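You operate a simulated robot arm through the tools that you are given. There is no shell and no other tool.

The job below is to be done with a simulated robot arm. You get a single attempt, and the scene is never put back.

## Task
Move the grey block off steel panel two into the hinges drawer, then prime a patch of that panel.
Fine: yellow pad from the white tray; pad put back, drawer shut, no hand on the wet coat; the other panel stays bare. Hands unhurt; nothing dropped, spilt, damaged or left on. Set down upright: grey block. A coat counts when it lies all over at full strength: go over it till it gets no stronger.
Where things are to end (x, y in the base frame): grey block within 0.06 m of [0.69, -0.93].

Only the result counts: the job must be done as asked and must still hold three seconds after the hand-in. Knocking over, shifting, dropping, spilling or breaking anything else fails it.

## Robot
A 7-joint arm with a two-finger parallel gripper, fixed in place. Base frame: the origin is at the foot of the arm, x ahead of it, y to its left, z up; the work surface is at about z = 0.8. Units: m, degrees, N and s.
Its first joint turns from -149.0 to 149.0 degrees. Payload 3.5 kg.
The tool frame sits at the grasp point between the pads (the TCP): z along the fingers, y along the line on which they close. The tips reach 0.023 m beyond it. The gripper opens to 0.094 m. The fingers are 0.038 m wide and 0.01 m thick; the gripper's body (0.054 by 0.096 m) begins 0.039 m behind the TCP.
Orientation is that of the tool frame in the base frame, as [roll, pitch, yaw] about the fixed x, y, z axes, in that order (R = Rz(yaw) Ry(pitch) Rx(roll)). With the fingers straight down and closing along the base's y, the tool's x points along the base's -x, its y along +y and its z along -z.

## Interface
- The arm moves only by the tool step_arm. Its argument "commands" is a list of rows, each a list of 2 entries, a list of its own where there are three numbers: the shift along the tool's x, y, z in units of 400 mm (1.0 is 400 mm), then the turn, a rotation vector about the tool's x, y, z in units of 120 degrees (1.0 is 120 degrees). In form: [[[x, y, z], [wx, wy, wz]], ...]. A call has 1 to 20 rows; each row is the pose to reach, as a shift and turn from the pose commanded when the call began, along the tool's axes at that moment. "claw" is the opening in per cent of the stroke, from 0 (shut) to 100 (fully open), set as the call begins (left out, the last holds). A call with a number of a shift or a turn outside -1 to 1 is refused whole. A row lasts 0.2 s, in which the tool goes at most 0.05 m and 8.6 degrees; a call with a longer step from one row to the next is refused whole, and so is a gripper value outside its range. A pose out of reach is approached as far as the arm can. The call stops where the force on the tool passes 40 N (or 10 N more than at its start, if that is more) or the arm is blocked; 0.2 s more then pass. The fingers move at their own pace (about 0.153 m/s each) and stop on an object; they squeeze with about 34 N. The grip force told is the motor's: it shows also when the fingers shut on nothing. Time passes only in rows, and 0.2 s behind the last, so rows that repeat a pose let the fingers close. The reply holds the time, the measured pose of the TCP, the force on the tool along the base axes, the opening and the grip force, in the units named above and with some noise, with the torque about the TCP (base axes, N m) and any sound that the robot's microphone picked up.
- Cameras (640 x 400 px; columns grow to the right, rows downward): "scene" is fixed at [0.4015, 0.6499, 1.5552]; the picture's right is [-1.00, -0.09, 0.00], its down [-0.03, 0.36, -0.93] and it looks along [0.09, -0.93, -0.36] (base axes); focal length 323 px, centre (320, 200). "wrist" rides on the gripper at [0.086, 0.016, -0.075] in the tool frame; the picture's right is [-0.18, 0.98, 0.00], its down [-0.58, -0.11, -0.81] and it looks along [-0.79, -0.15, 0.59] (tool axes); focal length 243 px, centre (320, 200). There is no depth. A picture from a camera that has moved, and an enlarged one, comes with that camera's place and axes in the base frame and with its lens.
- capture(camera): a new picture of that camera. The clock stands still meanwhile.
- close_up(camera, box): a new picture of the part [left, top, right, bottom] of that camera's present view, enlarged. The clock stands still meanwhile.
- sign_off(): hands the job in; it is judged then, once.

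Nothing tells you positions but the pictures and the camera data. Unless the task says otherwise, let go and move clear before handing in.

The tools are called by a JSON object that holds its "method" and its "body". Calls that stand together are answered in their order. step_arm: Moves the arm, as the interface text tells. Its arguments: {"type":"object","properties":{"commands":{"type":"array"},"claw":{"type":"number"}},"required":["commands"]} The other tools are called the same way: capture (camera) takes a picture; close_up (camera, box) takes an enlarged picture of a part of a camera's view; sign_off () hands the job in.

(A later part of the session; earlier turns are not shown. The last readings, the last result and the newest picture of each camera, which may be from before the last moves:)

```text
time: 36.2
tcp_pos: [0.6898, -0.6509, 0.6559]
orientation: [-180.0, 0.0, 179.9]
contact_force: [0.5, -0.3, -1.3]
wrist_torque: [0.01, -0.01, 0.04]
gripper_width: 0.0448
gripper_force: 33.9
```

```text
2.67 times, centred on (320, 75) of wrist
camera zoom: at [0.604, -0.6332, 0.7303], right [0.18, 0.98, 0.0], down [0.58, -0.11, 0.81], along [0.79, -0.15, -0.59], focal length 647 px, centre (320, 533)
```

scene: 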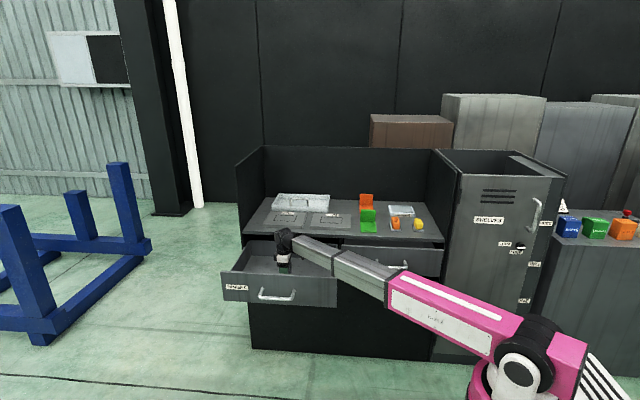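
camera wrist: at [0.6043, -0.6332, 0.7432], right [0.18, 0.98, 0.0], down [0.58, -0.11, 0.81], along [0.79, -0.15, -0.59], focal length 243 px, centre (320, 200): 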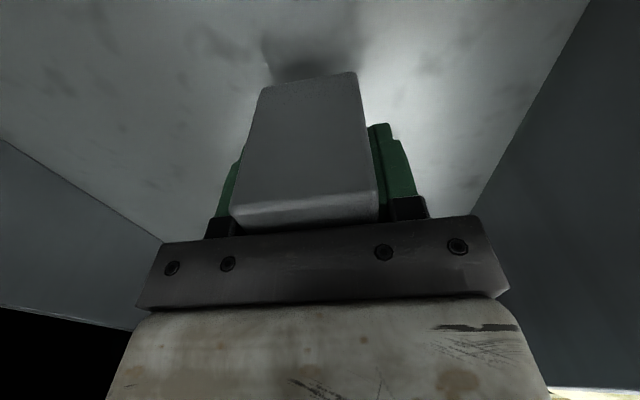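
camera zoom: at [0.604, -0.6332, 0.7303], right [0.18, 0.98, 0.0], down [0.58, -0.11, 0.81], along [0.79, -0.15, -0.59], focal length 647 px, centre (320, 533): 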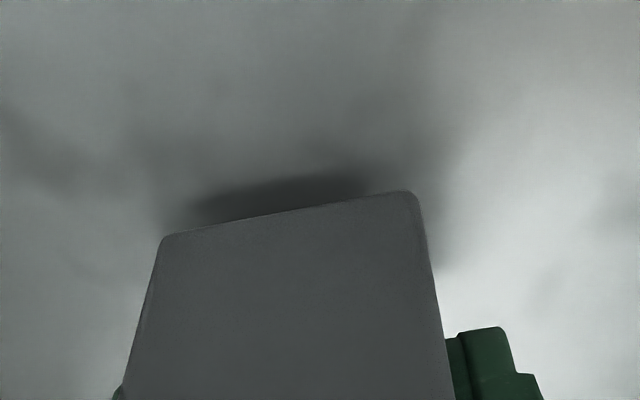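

The shadow is closing in; contact should come within about a centimetre. I keep stepping 2 mm at a time.

{"method": "step_arm", "body": {"commands": [[[0, 0, 0.005], [0, 0, 0]], [[0, 0, 0.01], [0, 0, 0]], [[0, 0, 0.015], [0, 0, 0]]]}}

{"method": "close_up", "body": {"camera": "wrist", "box": [200, 0, 440, 150]}}

```text
time: 37.0
tcp_pos: [0.6901, -0.6505, 0.6507]
orientation: [180.0, 0.0, 180.0]
contact_force: [-0.8, 0.5, -1.6]
wrist_torque: [-0.02, 0.0, 0.0]
gripper_width: 0.0447
gripper_force: 34.0
```

```text
2.67 times, centred on (320, 75) of wrist
camera zoom: at [0.6043, -0.6334, 0.7241], right [0.18, 0.98, 0.0], down [0.58, -0.11, 0.81], along [0.79, -0.15, -0.59], focal length 647 px, centre (320, 533)
```

zoom: 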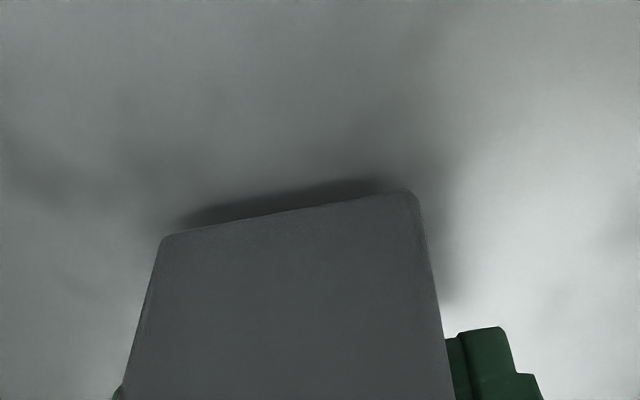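

{"method": "step_arm", "body": {"commands": [[[0, 0, 0.004], [0, 0, 0]], [[0, 0, 0.008], [0, 0, 0]], [[0, 0, 0.012], [0, 0, 0]]]}}

{"method": "close_up", "body": {"camera": "wrist", "box": [200, 0, 440, 150]}}

```text
time: 37.8
tcp_pos: [0.6898, -0.6494, 0.6445]
orientation: [-180.0, 0.0, -179.9]
contact_force: [0.2, -0.1, -2.3]
wrist_torque: [0.0, 0.04, 0.0]
gripper_width: 0.0446
gripper_force: 34.1
```

```text
2.67 times, centred on (320, 75) of wrist
camera zoom: at [0.6044, -0.633, 0.7191], right [0.18, 0.98, 0.0], down [0.58, -0.11, 0.81], along [0.79, -0.15, -0.59], focal length 647 px, centre (320, 533)
```

zoom: 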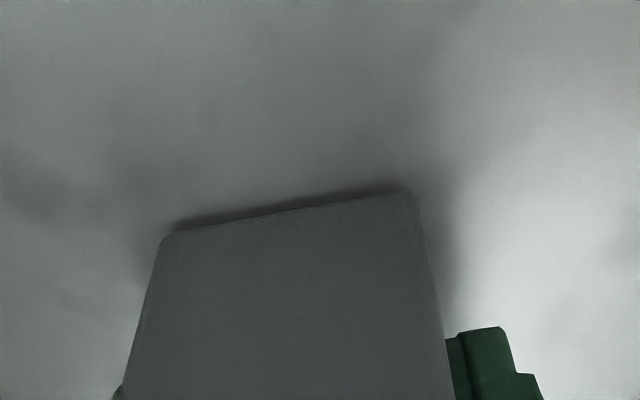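

{"method": "step_arm", "body": {"commands": [[[0, 0, 0.003], [0, 0, 0]], [[0, 0, 0.006], [0, 0, 0]], [[0, 0, 0.009], [0, 0, 0]], [[0, 0, 0.012], [0, 0, 0]]]}}

{"method": "close_up", "body": {"camera": "wrist", "box": [200, 0, 440, 150]}}

```text
time: 38.8
tcp_pos: [0.6895, -0.6507, 0.6417]
orientation: [-180.0, 0.0, -179.9]
contact_force: [0.0, 0.9, 24.5]
wrist_torque: [0.21, 0.42, 0.01]
gripper_width: 0.0451
gripper_force: 33.6
```

```text
2.67 times, centred on (320, 75) of wrist
camera zoom: at [0.6042, -0.6332, 0.7161], right [0.18, 0.98, 0.0], down [0.58, -0.11, 0.81], along [0.79, -0.15, -0.59], focal length 647 px, centre (320, 533)
```

zoom: 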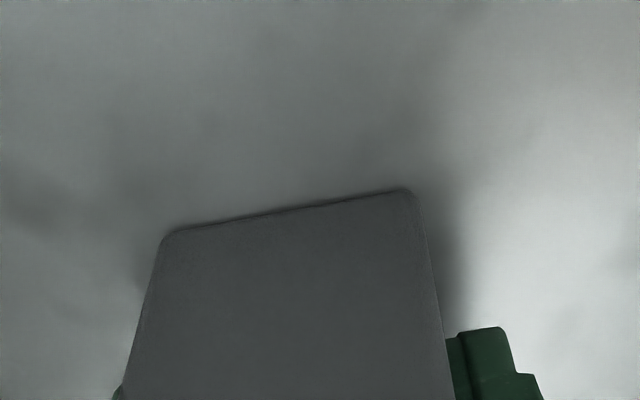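

The block has touched the drawer floor (24 N up). I relieve the press slightly and open the fingers.

{"method": "step_arm", "body": {"commands": [[[0, 0, -0.004], [0, 0, 0]], [[0, 0, -0.005], [0, 0, 0]]]}}

```text
time: 39.4
tcp_pos: [0.6907, -0.6514, 0.6414]
orientation: [-180.0, 0.0, -179.9]
contact_force: [-0.2, -0.6, 5.2]
wrist_torque: [-0.03, -0.04, 0.01]
gripper_width: 0.0448
gripper_force: 34.0
```

{"method": "step_arm", "body": {"commands": [[[0, 0, 0], [0, 0, 0]], [[0, 0, 0], [0, 0, 0]], [[0, 0, 0], [0, 0, 0]], [[0, 0, 0], [0, 0, 0]]], "claw": 95}}

{"method": "capture", "body": {"camera": "wrist"}}

```text
time: 40.4
tcp_pos: [0.6907, -0.6498, 0.6423]
orientation: [179.9, 0.0, 180.0]
contact_force: [0.2, 0.0, -0.2]
wrist_torque: [-0.03, 0.01, 0.0]
gripper_width: 0.0892
gripper_force: 0.1
```

```text
taken
camera wrist: at [0.6043, -0.6334, 0.7165], right [0.18, 0.98, 0.0], down [0.58, -0.11, 0.81], along [0.79, -0.15, -0.59], focal length 243 px, centre (320, 200)
```

wrist: 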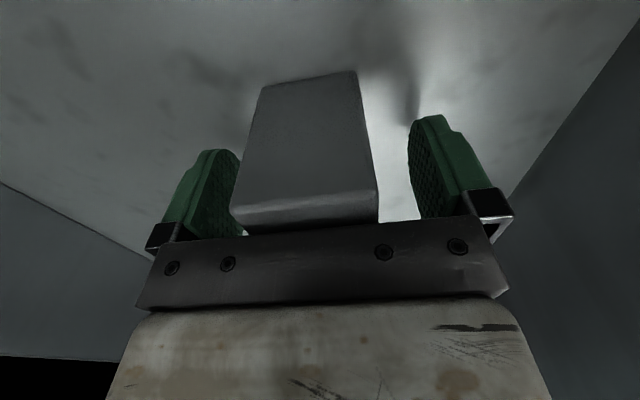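

The block stands free between the open fingers. I lift straight up out of the drawer.

{"method": "step_arm", "body": {"commands": [[[0, 0, -0.05], [0, 0, 0]], [[0, 0, -0.12], [0, 0, 0]], [[0, 0, -0.2], [0, 0, 0]], [[0, 0, -0.3], [0, 0, 0]], [[0, 0, -0.4], [0, 0, 0]], [[0, 0, -0.5], [0, 0, 0]], [[0, 0, -0.6], [0, 0, 0]], [[0, 0, -0.7], [0, 0, 0]], [[0, 0, -0.8], [0, 0, 0]], [[0, 0, -0.9], [0, 0, 0]]]}}

{"method": "capture", "body": {"camera": "wrist"}}

{"method": "close_up", "body": {"camera": "scene", "box": [210, 200, 370, 300]}}

```text
time: 42.6
tcp_pos: [0.6904, -0.6513, 1.0038]
orientation: [-180.0, 0.1, 179.9]
contact_force: [0.4, -0.7, 0.0]
wrist_torque: [0.01, 0.0, 0.02]
gripper_width: 0.0893
gripper_force: 0.1
```

```text
taken
camera wrist: at [0.6044, -0.6333, 1.0774], right [0.18, 0.98, 0.0], down [0.58, -0.11, 0.81], along [0.79, -0.15, -0.59], focal length 243 px, centre (320, 200)
```

wrist: 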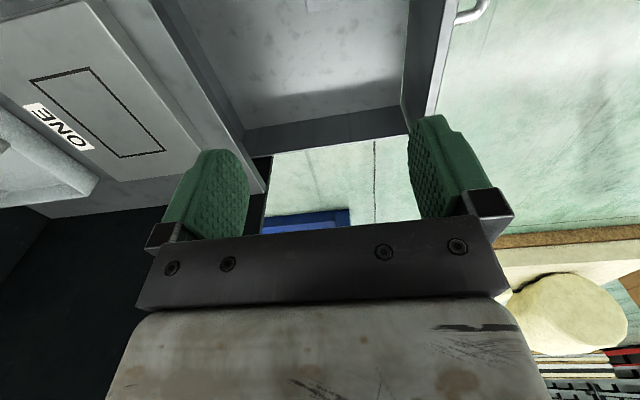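

```text
4.00 times, centred on (290, 250) of scene
camera zoom: at [0.4015, 0.6499, 1.5552], right [-1.0, -0.09, 0.0], down [-0.03, 0.36, -0.93], along [0.09, -0.93, -0.36], focal length 1294 px, centre (440, 0)
```

zoom: 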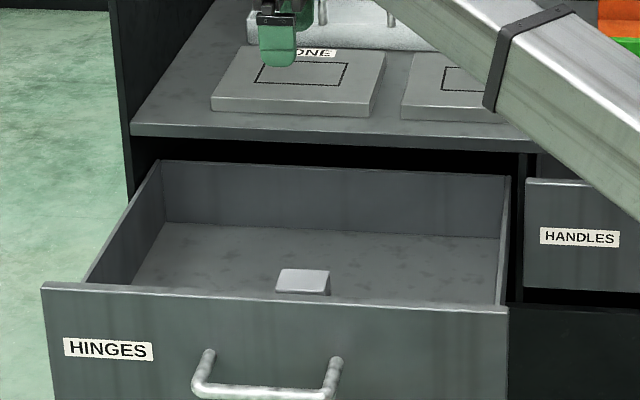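

The block stands upright in the drawer. Now I back the tool out over the front, turn it horizontal again and lower it to handle height.

{"method": "step_arm", "body": {"commands": [[[0, 0.07, 0], [0.068, 0, 0]], [[0, 0.14, 0], [0.136, 0, 0]], [[0, 0.21, 0], [0.204, 0, 0]], [[0, 0.28, 0], [0.272, 0, 0]], [[0, 0.35, 0], [0.34, 0, 0]], [[0, 0.42, 0], [0.408, 0, 0]], [[0, 0.5, 0], [0.476, 0, 0]], [[0, 0.58, 0], [0.544, 0, 0]], [[0, 0.66, 0], [0.612, 0, 0]], [[0, 0.72, 0], [0.68, 0, 0]], [[0, 0.775, 0], [0.75, 0, 0]], [[0, 0.775, 0.1], [0.75, 0, 0]], [[0, 0.775, 0.2], [0.75, 0, 0]], [[0, 0.775, 0.3], [0.75, 0, 0]], [[0, 0.775, 0.4], [0.75, 0, 0]], [[0, 0.775, 0.5], [0.75, 0, 0]], [[0, 0.775, 0.6], [0.75, 0, 0]], [[0, 0.775, 0.7], [0.75, 0, 0]], [[0, 0.775, 0.78], [0.75, 0, 0]], [[0, 0.775, 0.8225], [0.75, 0, 0]]]}}

{"method": "capture", "body": {"camera": "wrist"}}

{"method": "capture", "body": {"camera": "scene"}}

```text
time: 46.8
tcp_pos: [0.6887, -0.3402, 0.6727]
orientation: [-90.0, 0.0, -179.9]
contact_force: [-0.6, 1.2, -0.6]
wrist_torque: [-0.01, 0.02, 0.0]
gripper_width: 0.0894
gripper_force: 0.1
```

```text
taken
camera wrist: at [0.6047, -0.2646, 0.6559], right [0.18, 0.0, -0.98], down [0.58, 0.81, 0.11], along [0.79, -0.59, 0.15], focal length 243 px, centre (320, 200)
```

wrist: 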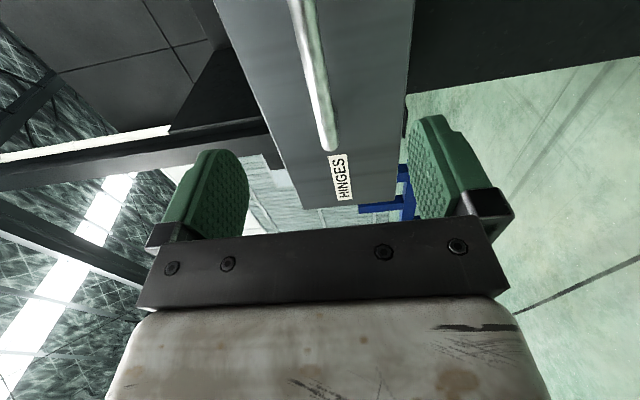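

```text
taken
```

scene: 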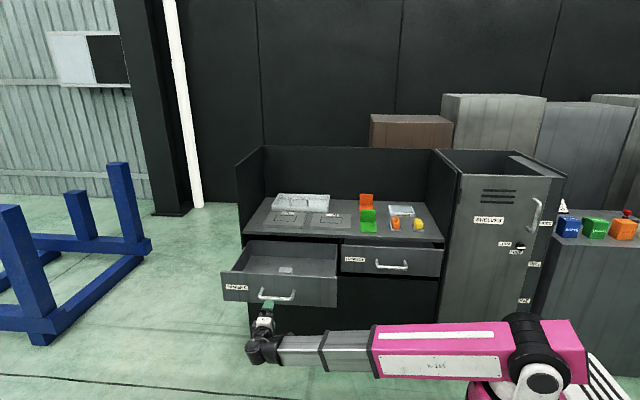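

The tool is aligned with the handle again. I advance so the bar is between the pads, then close.

{"method": "step_arm", "body": {"commands": [[[0, -0.003, 0.06], [0, 0, 0]], [[0, -0.005, 0.12], [0, 0, 0]], [[0, -0.006, 0.18], [0, 0, 0]], [[0, -0.006, 0.22], [0, 0, 0]], [[0, -0.006, 0.258], [0, 0, 0]]]}}

{"method": "step_arm", "body": {"commands": [[[0, 0, 0], [0, 0, 0]], [[0, 0, 0], [0, 0, 0]], [[0, 0, 0], [0, 0, 0]], [[0, 0, 0], [0, 0, 0]]], "claw": 0}}

{"method": "capture", "body": {"camera": "wrist"}}

```text
time: 48.0
tcp_pos: [0.6907, -0.4441, 0.6758]
orientation: [-90.0, 0.0, 180.0]
contact_force: [-0.8, -0.3, 0.4]
wrist_torque: [-0.01, -0.01, 0.01]
gripper_width: 0.0892
gripper_force: 0.1
```

```text
time: 49.0
tcp_pos: [0.6896, -0.4431, 0.6748]
orientation: [-90.1, 0.0, 179.9]
contact_force: [-2.0, -1.6, -7.0]
wrist_torque: [-0.02, -0.03, 0.44]
gripper_width: 0.0159
gripper_force: 44.7
```

```text
taken
camera wrist: at [0.6049, -0.3683, 0.6586], right [0.18, 0.0, -0.98], down [0.58, 0.81, 0.11], along [0.79, -0.59, 0.15], focal length 243 px, centre (320, 200)
```

wrist: 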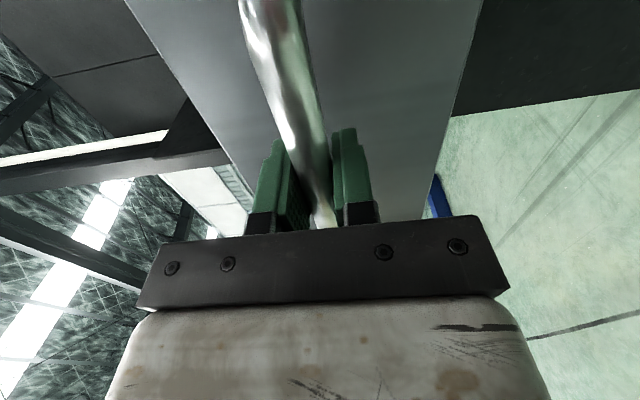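

The handle is gripped. I push the drawer smoothly shut, 0.28 m toward -y.

{"method": "step_arm", "body": {"commands": [[[0, 0.0012, 0.015], [0, 0, 0]], [[0, 0.0012, 0.045], [0, 0, 0]], [[0, 0.0012, 0.09], [0, 0, 0]], [[0, 0.0012, 0.14], [0, 0, 0]], [[0, 0.0012, 0.19], [0, 0, 0]], [[0, 0.0012, 0.24], [0, 0, 0]], [[0, 0.0012, 0.29], [0, 0, 0]], [[0, 0.0012, 0.34], [0, 0, 0]], [[0, 0.0012, 0.39], [0, 0, 0]], [[0, 0.0012, 0.44], [0, 0, 0]], [[0, 0.0012, 0.49], [0, 0, 0]], [[0, 0.0012, 0.54], [0, 0, 0]], [[0, 0.0012, 0.58], [0, 0, 0]], [[0, 0.0012, 0.62], [0, 0, 0]], [[0, 0.0012, 0.65], [0, 0, 0]], [[0, 0.0012, 0.67], [0, 0, 0]], [[0, 0.0012, 0.685], [0, 0, 0]], [[0, 0.0012, 0.695], [0, 0, 0]], [[0, 0.0012, 0.7], [0, 0, 0]]]}}

{"method": "capture", "body": {"camera": "scene"}}

```text
time: 53.0
tcp_pos: [0.6901, -0.7241, 0.6745]
orientation: [-89.9, 0.0, 180.0]
contact_force: [15.0, 2.2, 1.0]
wrist_torque: [-0.01, -0.08, 0.56]
gripper_width: 0.0155
gripper_force: 45.3
```

```text
taken
```

scene: 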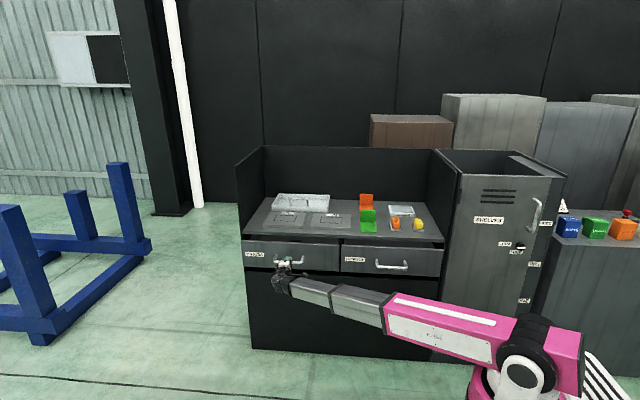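

The drawer is back in line with its neighbour; I press a few millimetres more to be sure it is against its stop.

{"method": "step_arm", "body": {"commands": [[[0, 0, 0.003], [0, 0, 0]], [[0, 0, 0.006], [0, 0, 0]], [[0, 0, 0.009], [0, 0, 0]]]}}

{"method": "close_up", "body": {"camera": "scene", "box": [230, 220, 450, 300]}}

```text
time: 53.8
tcp_pos: [0.6891, -0.725, 0.6755]
orientation: [-90.0, -0.1, 180.0]
contact_force: [11.8, 33.8, -2.9]
wrist_torque: [0.02, -0.1, -0.02]
gripper_width: 0.0155
gripper_force: 45.5
```

```text
2.91 times, centred on (340, 260) of scene
camera zoom: at [0.4015, 0.6499, 1.5552], right [-1.0, -0.09, 0.0], down [-0.03, 0.36, -0.93], along [0.09, -0.93, -0.36], focal length 941 px, centre (262, 26)
```

zoom: 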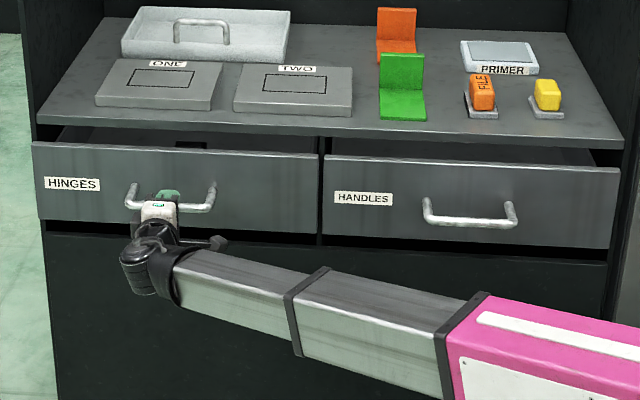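

The drawer is firmly against its stop (34 N reaction). I relax, release the handle and back straight off.

{"method": "step_arm", "body": {"commands": [[[0, 0, -0.005], [0, 0, 0]], [[0, 0, -0.006], [0, 0, 0]]]}}

{"method": "step_arm", "body": {"commands": [[[0, 0, 0], [0, 0, 0]], [[0, 0, 0], [0, 0, 0]], [[0, 0, 0], [0, 0, 0]], [[0, 0, -0.05], [0, 0, 0]], [[0, 0, -0.12], [0, 0, 0]], [[0, 0, -0.2], [0, 0, 0]], [[0, 0, -0.3], [0, 0, 0]], [[0, 0, -0.4], [0, 0, 0]], [[0, 0, -0.5], [0, 0, 0]]], "claw": 95}}

{"method": "close_up", "body": {"camera": "scene", "box": [230, 220, 450, 300]}}

```text
time: 54.4
tcp_pos: [0.6906, -0.7241, 0.6744]
orientation: [-90.1, -0.1, -180.0]
contact_force: [12.1, 26.3, -3.6]
wrist_torque: [-0.03, -0.09, 0.93]
gripper_width: 0.0157
gripper_force: 45.0
```

```text
time: 56.4
tcp_pos: [0.6896, -0.5245, 0.6756]
orientation: [-89.9, -0.1, 179.8]
contact_force: [0.2, -0.2, -0.1]
wrist_torque: [0.03, -0.01, -0.01]
gripper_width: 0.0894
gripper_force: 0.0
```

```text
2.91 times, centred on (340, 260) of scene
camera zoom: at [0.4015, 0.6499, 1.5552], right [-1.0, -0.09, 0.0], down [-0.03, 0.36, -0.93], along [0.09, -0.93, -0.36], focal length 941 px, centre (262, 26)
```

zoom: 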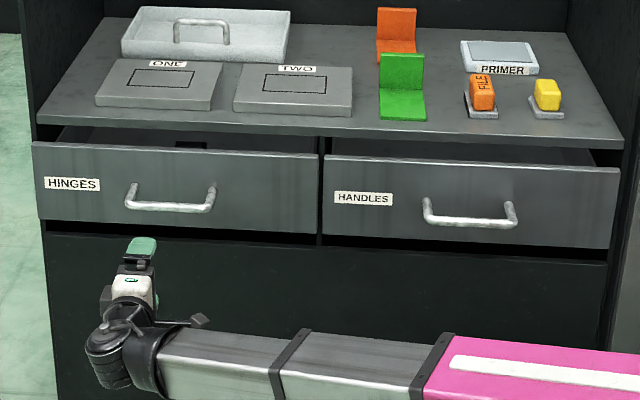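

The drawer is shut and the handle is free. Now I raise the tool, point it down again, and head toward the yellow pad side.

{"method": "step_arm", "body": {"commands": [[[0, -0.09, 0], [-0.068, 0, 0]], [[0, -0.18, 0], [-0.136, 0, 0]], [[0, -0.27, 0], [-0.204, 0, 0]], [[0, -0.36, 0], [-0.272, 0, 0]], [[0.05, -0.45, 0], [-0.34, 0, 0]], [[0.11, -0.54, 0], [-0.408, 0, 0]], [[0.18, -0.63, 0], [-0.476, 0, 0]], [[0.25, -0.72, 0], [-0.544, 0, 0]], [[0.32, -0.81, 0], [-0.612, 0, 0]], [[0.39, -0.9, 0], [-0.68, 0, 0]], [[0.46, -0.98, 0], [-0.75, 0, 0]], [[0.56, -0.98, 0], [-0.75, 0, 0]], [[0.66, -0.98, 0], [-0.75, 0, 0]], [[0.76, -0.98, 0], [-0.75, 0, 0]], [[0.86, -0.98, 0], [-0.75, 0, 0]], [[0.96, -0.98, 0], [-0.75, 0, 0]]]}}

{"method": "capture", "body": {"camera": "scene"}}

```text
time: 59.8
tcp_pos: [0.3083, -0.5283, 1.057]
orientation: [-179.4, 0.4, -180.0]
contact_force: [0.4, 0.6, 0.5]
wrist_torque: [0.01, 0.0, 0.0]
gripper_width: 0.0893
gripper_force: 0.0
out of reach, approached as far as the arm can: row 16
```

```text
taken
```

scene: 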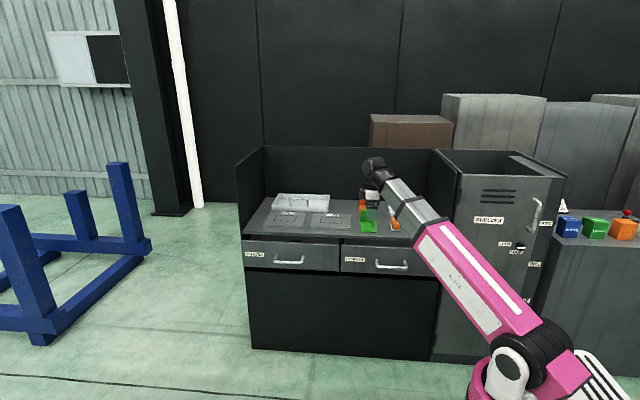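

The tool points down near (0.31, -0.53). Now I move over toward the pads while yawing the gripper 90° so that the wrist camera looks along -y and the fingers close along x.

{"method": "step_arm", "body": {"commands": [[[0.05, -0.06, 0], [0, 0, 0.068]], [[0.1, -0.12, 0], [0, 0, 0.136]], [[0.15, -0.18, 0], [0, 0, 0.204]], [[0.2, -0.245, 0], [0, 0, 0.272]], [[0.25, -0.305, 0], [0, 0, 0.34]], [[0.3, -0.37, 0], [0, 0, 0.408]], [[0.35, -0.43, 0], [0, 0, 0.476]], [[0.4, -0.49, 0], [0, 0, 0.544]], [[0.45, -0.55, 0], [0, 0, 0.612]], [[0.5, -0.61, 0], [0, 0, 0.68]], [[0.55, -0.675, 0], [0, 0, 0.75]]]}}

{"method": "capture", "body": {"camera": "wrist"}}

{"method": "capture", "body": {"camera": "scene"}}

```text
time: 60.8
tcp_pos: [0.2375, -0.6146, 1.0569]
orientation: [-179.8, -0.1, 152.8]
contact_force: [-10.2, -9.5, -2.2]
wrist_torque: [0.77, -1.11, 1.33]
gripper_width: 0.0891
gripper_force: 0.2
stopped in row 4: the force on the tool passed its limit at 85 N (the readings are from after the stop); the commanded pose is now the measured one
```

```text
taken
camera wrist: at [0.1696, -0.5592, 1.1315], right [0.61, 0.79, 0.0], down [0.47, -0.36, 0.81], along [0.63, -0.5, -0.59], focal length 243 px, centre (320, 200)
```

wrist: 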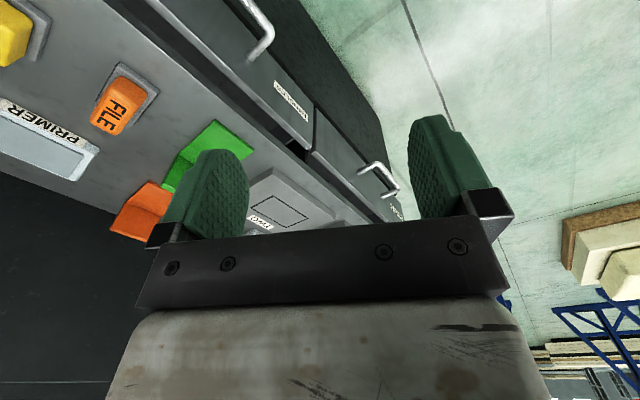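

```text
taken
```

scene: 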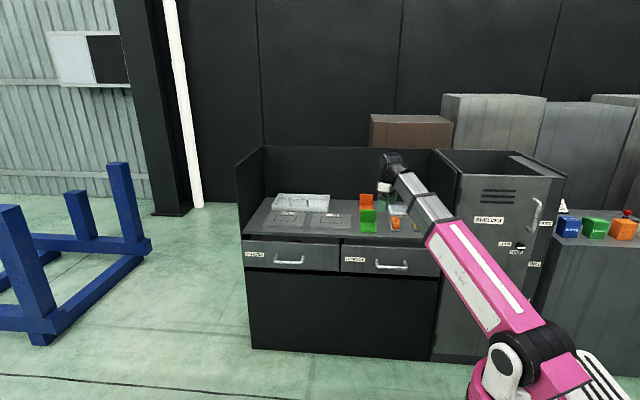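

The gripper's camera side appears to have bumped the robot's own forearm while yawing in this folded pose; nothing on the bench was touched. I'll turn back away from it first, and use this view to look at the pads.

{"method": "step_arm", "body": {"commands": [[[0, 0, 0], [0, 0, -0.06]], [[0, 0, 0], [0, 0, -0.12]], [[0, 0, 0], [0, 0, -0.18]]]}}

{"method": "capture", "body": {"camera": "wrist"}}

{"method": "close_up", "body": {"camera": "scene", "box": [340, 130, 480, 240]}}

```text
time: 61.5
tcp_pos: [0.2386, -0.6145, 1.0574]
orientation: [-179.9, -0.2, 174.2]
contact_force: [0.7, -0.1, 0.1]
wrist_torque: [0.03, -0.03, 0.01]
gripper_width: 0.0896
gripper_force: 0.1
```

```text
taken
camera wrist: at [0.1547, -0.5882, 1.1317], right [0.28, 0.96, 0.0], down [0.57, -0.17, 0.8], along [0.77, -0.23, -0.59], focal length 243 px, centre (320, 200)
```

wrist: 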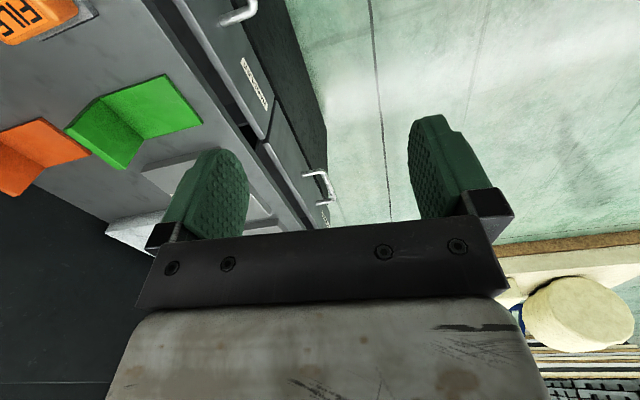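

```text
3.64 times, centred on (410, 185) of scene
camera zoom: at [0.4015, 0.6499, 1.5552], right [-1.0, -0.09, 0.0], down [-0.03, 0.36, -0.93], along [0.09, -0.93, -0.36], focal length 1176 px, centre (-7, 254)
```

zoom: 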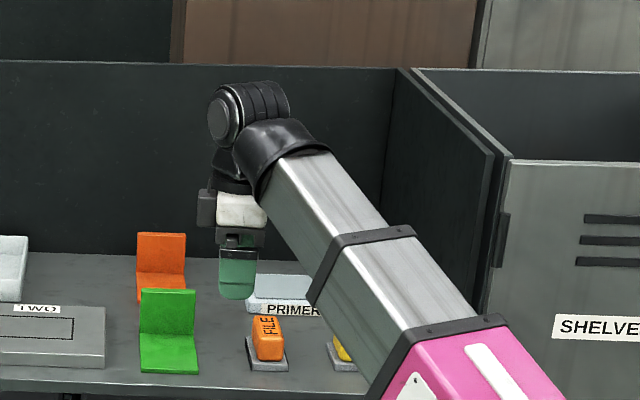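

Confirmed: the forearm slopes down right beside the gripper when folded. I extend outward first, then yaw the other way (camera passing the far side), toward the camera-on-+x orientation.

{"method": "step_arm", "body": {"commands": [[[-0.009, -0.09, 0], [0, 0, 0]], [[-0.018, -0.18, 0], [0, 0, 0]], [[-0.027, -0.27, 0], [0, 0, 0]], [[-0.036, -0.36, 0], [0, 0, 0]], [[-0.045, -0.45, 0], [0, 0, 0]], [[-0.054, -0.54, 0], [0, 0, 0]], [[-0.063, -0.63, 0], [0, 0, 0]], [[-0.072, -0.72, 0], [0, 0, 0]], [[-0.0834, -0.821, 0], [0, 0, 0]], [[-0.0834, -0.821, 0], [0, 0, -0.07]], [[-0.0834, -0.821, 0], [0, 0, -0.14]], [[-0.0834, -0.821, 0], [0, 0, -0.21]], [[-0.0834, -0.821, 0], [0, 0, -0.28]], [[-0.0834, -0.821, 0], [0, 0, -0.35]], [[-0.0834, -0.821, 0], [0, 0, -0.42]], [[-0.0834, -0.821, 0], [0, 0, -0.49]], [[-0.0834, -0.821, 0], [0, 0, -0.56]], [[-0.0834, -0.821, 0], [0, 0, -0.63]], [[-0.0834, -0.821, 0], [0, 0, -0.7]], [[-0.0834, -0.821, 0], [0, 0, -0.77]]]}}

{"method": "capture", "body": {"camera": "wrist"}}

{"method": "capture", "body": {"camera": "scene"}}

```text
time: 65.8
tcp_pos: [0.2358, -0.9447, 1.0579]
orientation: [179.8, -0.1, -93.4]
contact_force: [0.6, 0.1, -1.0]
wrist_torque: [-0.02, 0.01, 0.0]
gripper_width: 0.0891
gripper_force: 0.2
```

```text
taken
camera wrist: at [0.2169, -1.0286, 1.1321], right [-0.97, 0.24, 0.0], down [0.15, 0.58, 0.8], along [0.19, 0.78, -0.59], focal length 243 px, centre (320, 200)
```

wrist: 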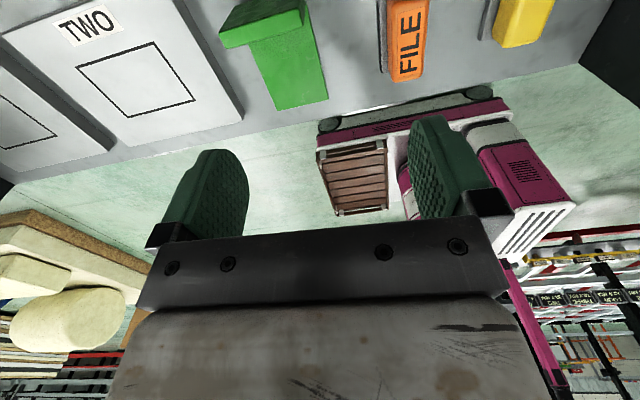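

```text
taken
```

scene: 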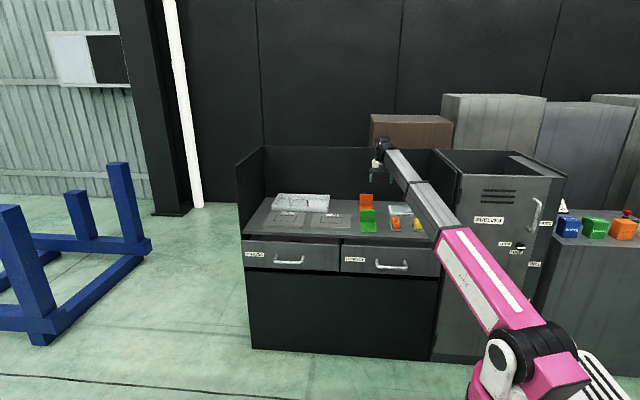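

Now I see panel TWO's empty patch, the green bracket, the FILE pad and the yellow pad. I enlarge the right part to measure the yellow pad and its surroundings.

{"method": "close_up", "body": {"camera": "wrist", "box": [360, 0, 640, 120]}}

{"method": "close_up", "body": {"camera": "wrist", "box": [0, 0, 340, 180]}}

{"method": "close_up", "body": {"camera": "scene", "box": [370, 190, 450, 245]}}

```text
2.29 times, centred on (500, 60) of wrist
camera zoom: at [0.2169, -1.0286, 1.1321], right [-0.97, 0.24, 0.0], down [0.15, 0.58, 0.8], along [0.19, 0.78, -0.59], focal length 555 px, centre (-91, 520)
```

zoom: 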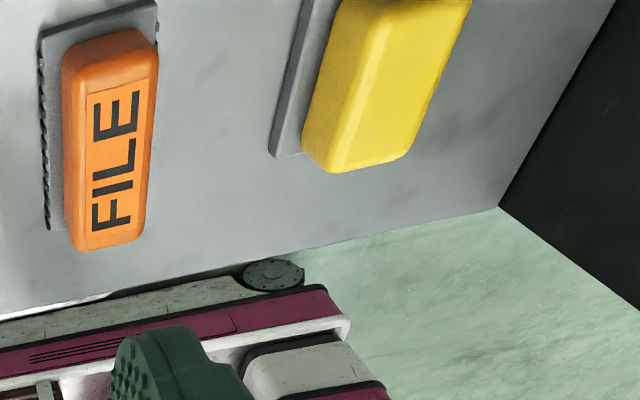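

```text
1.88 times, centred on (170, 90) of wrist
camera zoom: at [0.2169, -1.0286, 1.1321], right [-0.97, 0.24, 0.0], down [0.15, 0.58, 0.8], along [0.19, 0.78, -0.59], focal length 457 px, centre (602, 407)
```

zoom: 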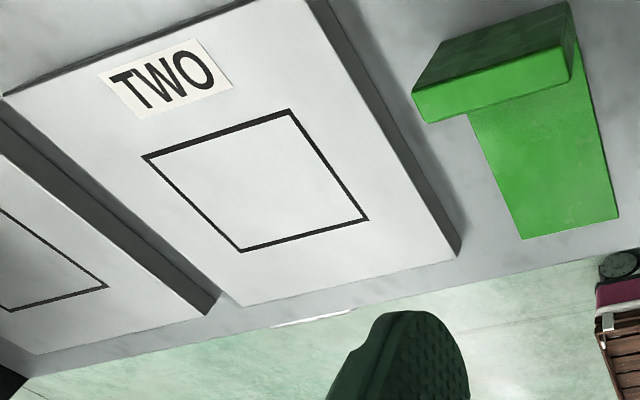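

```text
7.27 times, centred on (410, 218) of scene
camera zoom: at [0.4015, 0.6499, 1.5552], right [-1.0, -0.09, 0.0], down [-0.03, 0.36, -0.93], along [0.09, -0.93, -0.36], focal length 2352 px, centre (-334, 73)
```

zoom: 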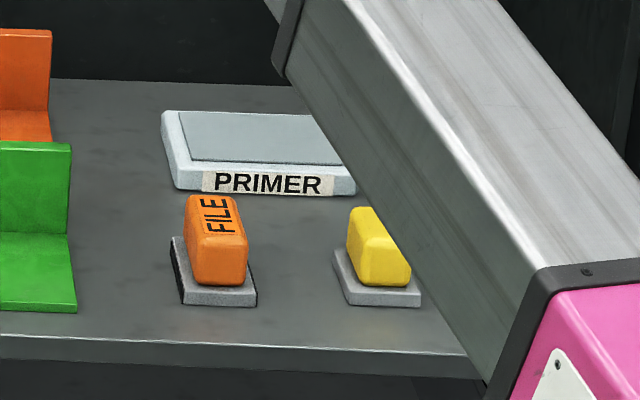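

The yellow pad stands on its holder at about x 0.02–0.06, y around -0.90, with the bench's side wall at x ≈ -0.073. I move above it with fingers set to close along x, and look down from closer.

{"method": "step_arm", "body": {"commands": [[[-0.012, 0.08, 0], [0, 0, -0.01]], [[-0.025, 0.16, 0], [0, 0, -0.02]], [[-0.038, 0.24, 0], [0, 0, -0.028]], [[-0.05, 0.32, 0], [0, 0, -0.028]], [[-0.065, 0.4, 0], [0, 0, -0.028]], [[-0.075, 0.46, 0], [0, 0, -0.028]], [[-0.083, 0.506, 0.02], [0, 0, -0.028]], [[-0.083, 0.506, 0.08], [0, 0, -0.028]], [[-0.083, 0.506, 0.13], [0, 0, -0.028]]]}}

{"method": "capture", "body": {"camera": "wrist"}}

{"method": "capture", "body": {"camera": "scene"}}

```text
time: 67.8
tcp_pos: [0.044, -0.8992, 1.0077]
orientation: [179.8, -0.1, -91.0]
contact_force: [-0.2, 0.1, -0.5]
wrist_torque: [-0.01, -0.01, 0.0]
gripper_width: 0.0892
gripper_force: 0.0
out of reach, approached as far as the arm can: row 7, 8, 9
```

```text
taken
camera wrist: at [0.0286, -0.9835, 1.0815], right [-0.98, 0.2, 0.0], down [0.12, 0.58, 0.8], along [0.16, 0.79, -0.59], focal length 243 px, centre (320, 200)
```

wrist: 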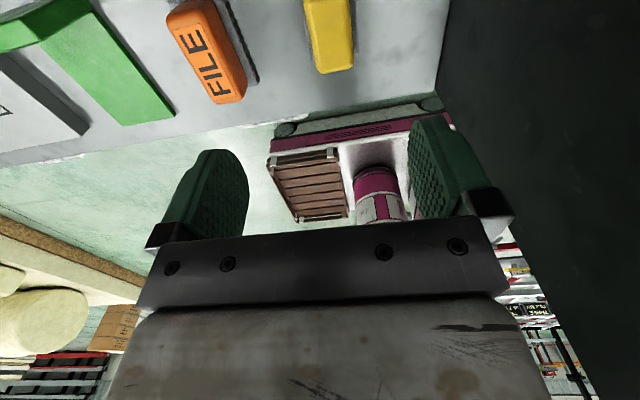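

```text
taken
```

scene: 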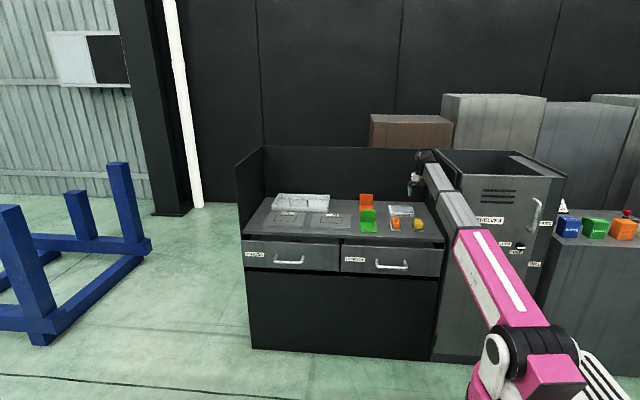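

The wrist is near a joint limit at yaw -91°, which is still nearly square with the pad; I'll work with yaw about -92…-93°. I enlarge this view to measure the yellow pad exactly.

{"method": "close_up", "body": {"camera": "wrist", "box": [250, 0, 450, 110]}}

```text
3.20 times, centred on (350, 55) of wrist
camera zoom: at [0.0286, -0.9835, 1.0815], right [-0.98, 0.2, 0.0], down [0.12, 0.58, 0.8], along [0.16, 0.79, -0.59], focal length 776 px, centre (224, 664)
```

zoom: 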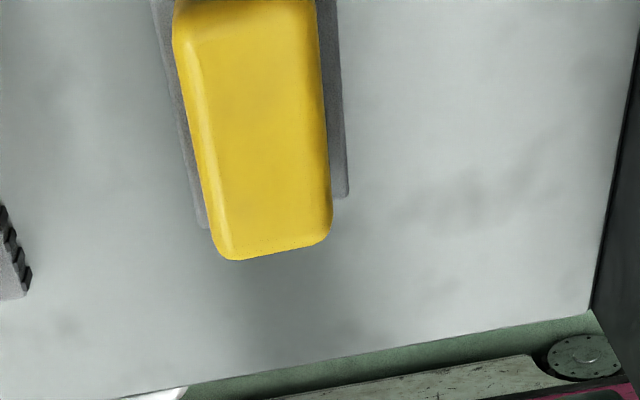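

The pad measures about x 0.0195–0.052, y -0.925…-0.871, z 0.811–0.849 on its stand. I first settle the yaw slightly away from the joint limit and see where the tool ends.

{"method": "step_arm", "body": {"commands": [[[0, 0, 0], [0, 0, 0.01]], [[0, 0, 0], [0, 0, 0.02]], [[0, 0, 0], [0, 0, 0.02]]]}}

```text
time: 68.5
tcp_pos: [0.0448, -0.8979, 1.0067]
orientation: [179.8, -0.1, -92.6]
contact_force: [0.4, 0.5, -0.6]
wrist_torque: [0.01, 0.04, 0.01]
gripper_width: 0.0893
gripper_force: 0.2
```

{"method": "step_arm", "body": {"commands": [[[0.001, 0.0215, 0], [0, 0, 0]], [[0.001, 0.0215, 0.06], [0, 0, 0]], [[0.001, 0.0215, 0.12], [0, 0, 0]], [[0.001, 0.0215, 0.18], [0, 0, 0]], [[0.001, 0.0215, 0.24], [0, 0, 0]]]}}

{"method": "capture", "body": {"camera": "wrist"}}

{"method": "close_up", "body": {"camera": "scene", "box": [350, 130, 490, 250]}}

```text
time: 69.8
tcp_pos: [0.034, -0.8967, 0.9103]
orientation: [179.8, -0.3, -92.5]
contact_force: [0.1, -0.9, -0.5]
wrist_torque: [0.01, -0.01, 0.01]
gripper_width: 0.0892
gripper_force: 0.1
```

```text
taken
camera wrist: at [0.0158, -0.9823, 0.9846], right [-0.97, 0.23, 0.0], down [0.14, 0.58, 0.8], along [0.18, 0.78, -0.59], focal length 243 px, centre (320, 200)
```

wrist: 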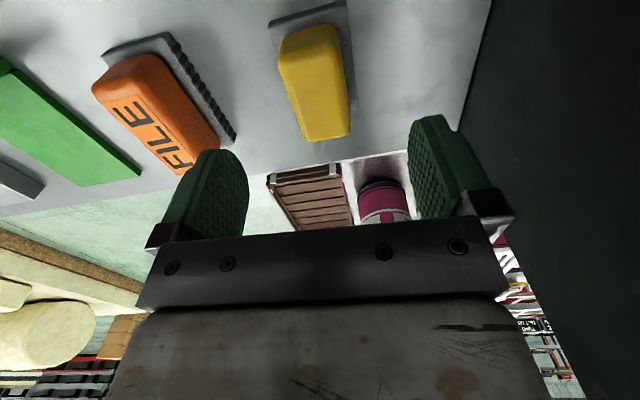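

```text
3.33 times, centred on (420, 190) of scene
camera zoom: at [0.4015, 0.6499, 1.5552], right [-1.0, -0.09, 0.0], down [-0.03, 0.36, -0.93], along [0.09, -0.93, -0.36], focal length 1078 px, centre (-13, 233)
```

zoom: 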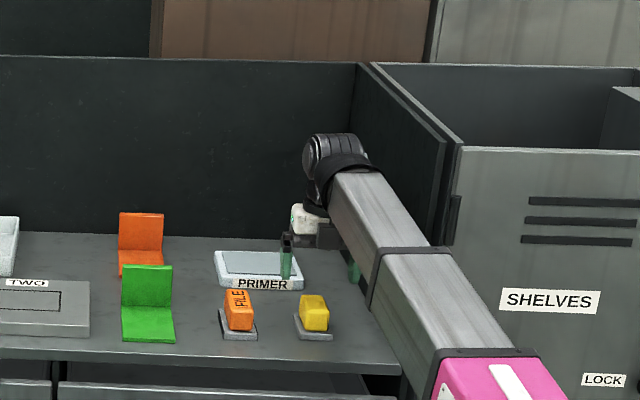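

{"method": "close_up", "body": {"camera": "wrist", "box": [240, 0, 400, 160]}}

```text
2.50 times, centred on (320, 80) of wrist
camera zoom: at [0.0158, -0.9823, 0.9846], right [-0.97, 0.23, 0.0], down [0.14, 0.58, 0.8], along [0.18, 0.78, -0.59], focal length 606 px, centre (320, 500)
```

zoom: 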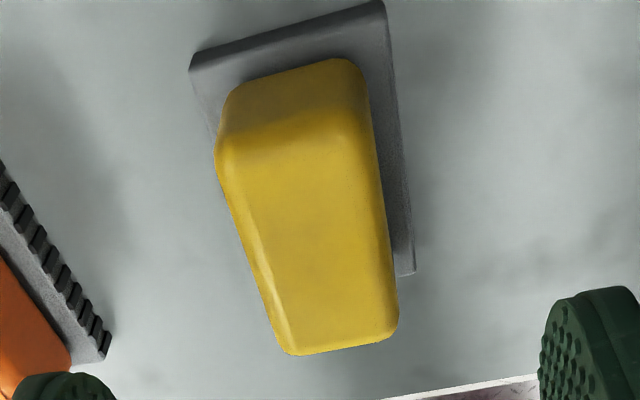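

The pad's centre is (0.0355, -0.899) and its stand centre (0.036, -0.898). I lower around it to TCP z ≈ 0.847, keeping the fingertips about 13 mm above the pad's underside.

{"method": "step_arm", "body": {"commands": [[[0.005, -0.004, 0.03], [0, 0, -0.006]], [[0.005, -0.004, 0.07], [0, 0, -0.006]], [[0.005, -0.004, 0.11], [0, 0, -0.006]], [[0.005, -0.004, 0.14], [0, 0, -0.006]], [[0.005, -0.004, 0.158], [0, 0, -0.006]]]}}

{"method": "capture", "body": {"camera": "wrist"}}

{"method": "close_up", "body": {"camera": "scene", "box": [370, 180, 470, 250]}}

```text
time: 71.0
tcp_pos: [0.0367, -0.9002, 0.8466]
orientation: [179.7, -0.1, -91.9]
contact_force: [0.1, -0.5, 0.6]
wrist_torque: [0.01, 0.0, -0.01]
gripper_width: 0.0892
gripper_force: 0.0
```

```text
taken
camera wrist: at [0.0182, -0.9853, 0.921], right [-0.98, 0.22, 0.0], down [0.13, 0.58, 0.8], along [0.17, 0.79, -0.59], focal length 243 px, centre (320, 200)
```

wrist: 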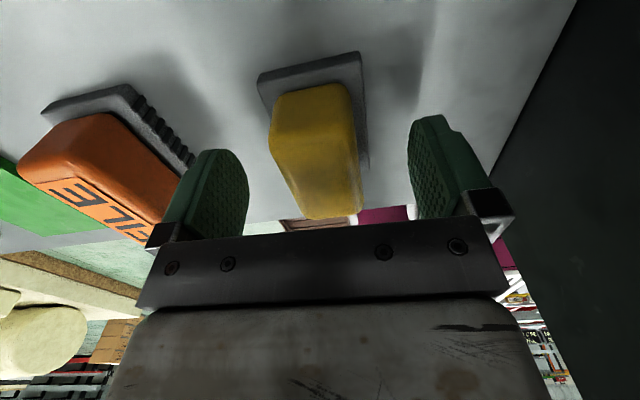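

```text
5.71 times, centred on (420, 215) of scene
camera zoom: at [0.4015, 0.6499, 1.5552], right [-1.0, -0.09, 0.0], down [-0.03, 0.36, -0.93], along [0.09, -0.93, -0.36], focal length 1848 px, centre (-251, 114)
```

zoom: 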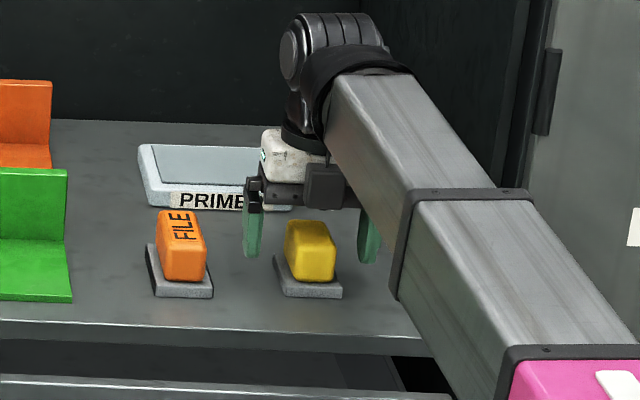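

The fingers straddle the yellow pad. I close on it.

{"method": "step_arm", "body": {"commands": [[[0, 0, 0], [0, 0, 0]], [[0, 0, 0], [0, 0, 0]], [[0, 0, 0], [0, 0, 0]], [[0, 0, 0], [0, 0, 0]]], "claw": 0}}

{"method": "capture", "body": {"camera": "wrist"}}

```text
time: 72.0
tcp_pos: [0.0377, -0.9008, 0.8466]
orientation: [179.9, -0.1, -92.1]
contact_force: [-0.1, -0.8, 1.5]
wrist_torque: [-0.02, -0.02, 0.03]
gripper_width: 0.0357
gripper_force: 33.8
```

```text
taken
camera wrist: at [0.0183, -0.9853, 0.9212], right [-0.98, 0.22, 0.0], down [0.13, 0.58, 0.8], along [0.17, 0.79, -0.59], focal length 243 px, centre (320, 200)
```

wrist: 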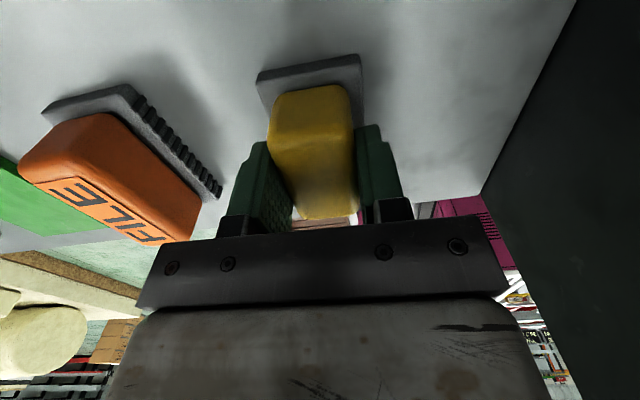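

The pad is gripped (0.0357 m). I lift it straight off its stand.

{"method": "step_arm", "body": {"commands": [[[0, 0, -0.02], [0, 0, 0]], [[0, 0, -0.06], [0, 0, 0]], [[0, 0, -0.12], [0, 0, 0]], [[0, 0, -0.18], [0, 0, 0]], [[0, 0, -0.24], [0, 0, 0]], [[0, 0, -0.28], [0, 0, 0]]]}}

{"method": "capture", "body": {"camera": "wrist"}}

{"method": "close_up", "body": {"camera": "scene", "box": [360, 150, 470, 250]}}

```text
time: 73.3
tcp_pos: [0.0357, -0.8989, 0.9597]
orientation: [179.8, -0.1, -91.9]
contact_force: [0.6, 0.0, -1.1]
wrist_torque: [0.01, -0.01, 0.02]
gripper_width: 0.0357
gripper_force: 34.1
```

```text
taken
camera wrist: at [0.019, -0.985, 1.0335], right [-0.98, 0.22, 0.0], down [0.13, 0.58, 0.81], along [0.17, 0.79, -0.59], focal length 243 px, centre (320, 200)
```

wrist: 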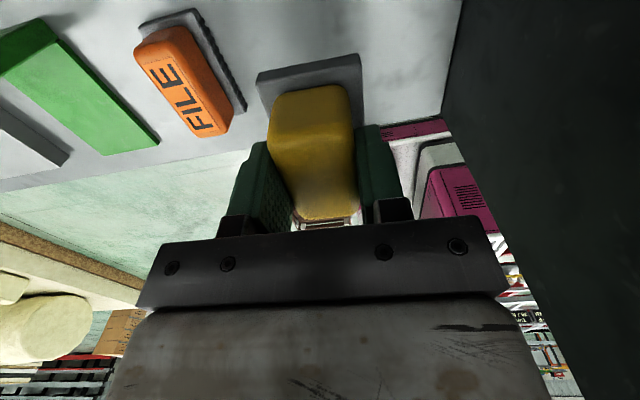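

```text
4.00 times, centred on (415, 200) of scene
camera zoom: at [0.4015, 0.6499, 1.5552], right [-1.0, -0.09, 0.0], down [-0.03, 0.36, -0.93], along [0.09, -0.93, -0.36], focal length 1294 px, centre (-60, 200)
```

zoom: 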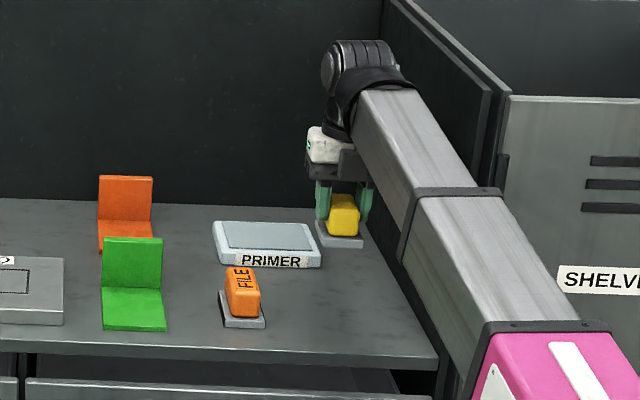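

Useful: the grey plate came up with the yellow block – it is the pad's working face, so the pad's underside is about 46.6 mm below the TCP and roughly 48 × 71 mm. I now move over the PRIMER tray, keeping height, to view it from above.

{"method": "step_arm", "body": {"commands": [[[0, 0, -0.06], [0, 0, 0]], [[0.06, -0.02, -0.06], [0, 0, 0]], [[0.12, -0.04, -0.06], [0, 0, 0]], [[0.18, -0.055, -0.06], [0, 0, 0]], [[0.24, -0.07, -0.06], [0, 0, 0]], [[0.3, -0.09, -0.06], [0, 0, 0]], [[0.36, -0.11, -0.06], [0, 0, 0]], [[0.42, -0.125, -0.06], [0, 0, 0]], [[0.46, -0.14, -0.06], [0, 0, 0]], [[0.495, -0.147, -0.06], [0, 0, 0]]]}}

{"method": "capture", "body": {"camera": "wrist"}}

{"method": "close_up", "body": {"camera": "scene", "box": [360, 150, 470, 250]}}

```text
time: 75.5
tcp_pos: [0.089, -1.0998, 0.9829]
orientation: [179.8, -0.1, -91.9]
contact_force: [0.6, -0.6, -2.0]
wrist_torque: [-0.01, 0.0, 0.02]
gripper_width: 0.0354
gripper_force: 33.3
```

```text
taken
camera wrist: at [0.0715, -1.1853, 1.0579], right [-0.98, 0.22, 0.0], down [0.13, 0.58, 0.8], along [0.17, 0.79, -0.59], focal length 243 px, centre (320, 200)
```

wrist: 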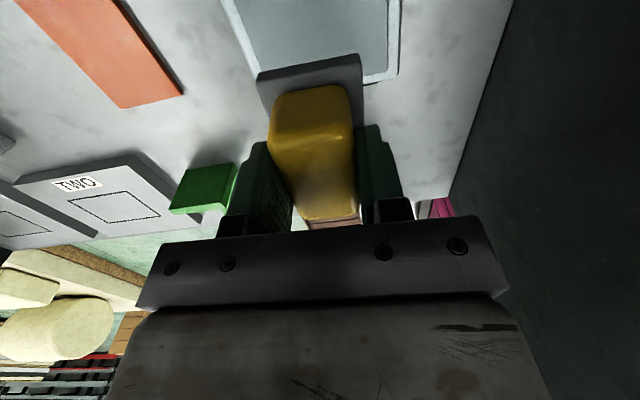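

```text
4.00 times, centred on (415, 200) of scene
camera zoom: at [0.4015, 0.6499, 1.5552], right [-1.0, -0.09, 0.0], down [-0.03, 0.36, -0.93], along [0.09, -0.93, -0.36], focal length 1294 px, centre (-60, 200)
```

zoom: 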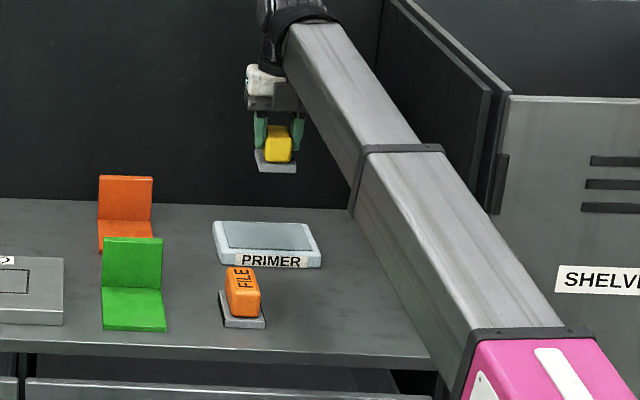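

{"method": "close_up", "body": {"camera": "wrist", "box": [200, 0, 420, 110]}}

```text
2.91 times, centred on (310, 55) of wrist
camera zoom: at [0.0715, -1.1853, 1.0579], right [-0.98, 0.22, 0.0], down [0.13, 0.58, 0.8], along [0.17, 0.79, -0.59], focal length 706 px, centre (349, 622)
```

zoom: 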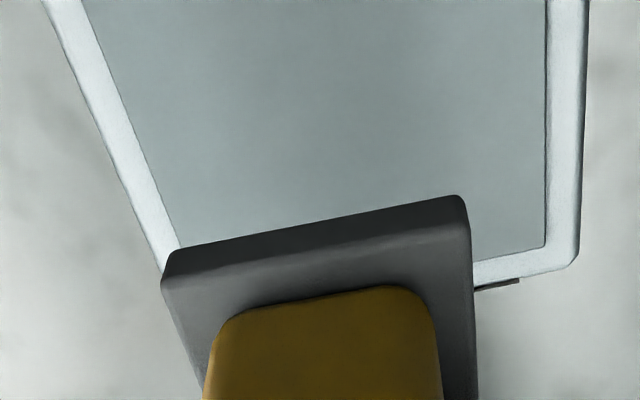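

The tray's wet surface spans about x 0.033–0.150, y -1.145…-1.059, so its centre is (0.0915, -1.102). The pad fits; I lower toward it, then feel for contact.

{"method": "step_arm", "body": {"commands": [[[0.005, -0.005, 0.06], [0, 0, 0]], [[0.005, -0.005, 0.12], [0, 0, 0]], [[0.005, -0.005, 0.18], [0, 0, 0]], [[0.005, -0.005, 0.22], [0, 0, 0]], [[0.005, -0.005, 0.24], [0, 0, 0]]]}}

{"method": "capture", "body": {"camera": "wrist"}}

{"method": "close_up", "body": {"camera": "scene", "box": [360, 170, 440, 230]}}

```text
time: 76.8
tcp_pos: [0.0917, -1.1017, 0.8879]
orientation: [179.7, -0.1, -91.9]
contact_force: [0.3, 0.2, -1.7]
wrist_torque: [-0.02, -0.03, 0.04]
gripper_width: 0.0356
gripper_force: 33.7
```

```text
taken
camera wrist: at [0.0731, -1.1874, 0.9618], right [-0.98, 0.22, 0.0], down [0.13, 0.58, 0.8], along [0.17, 0.79, -0.59], focal length 243 px, centre (320, 200)
```

wrist: 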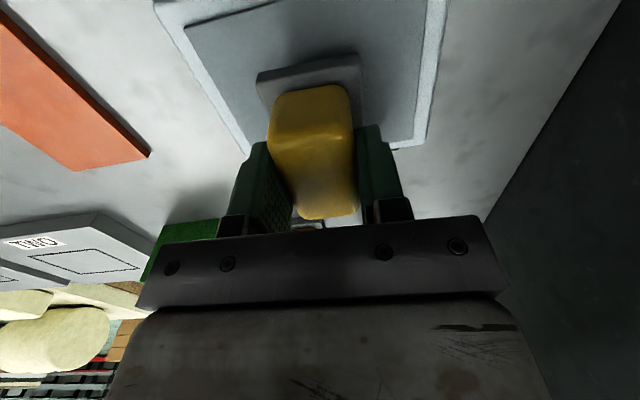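

```text
6.67 times, centred on (400, 200) of scene
camera zoom: at [0.4015, 0.6499, 1.5552], right [-1.0, -0.09, 0.0], down [-0.03, 0.36, -0.93], along [0.09, -0.93, -0.36], focal length 2156 px, centre (-213, 200)
```

zoom: 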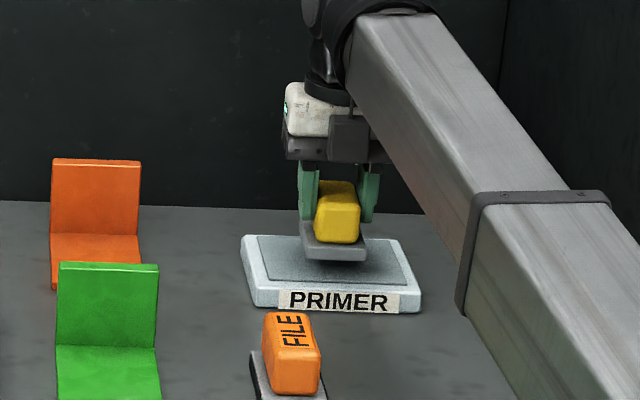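

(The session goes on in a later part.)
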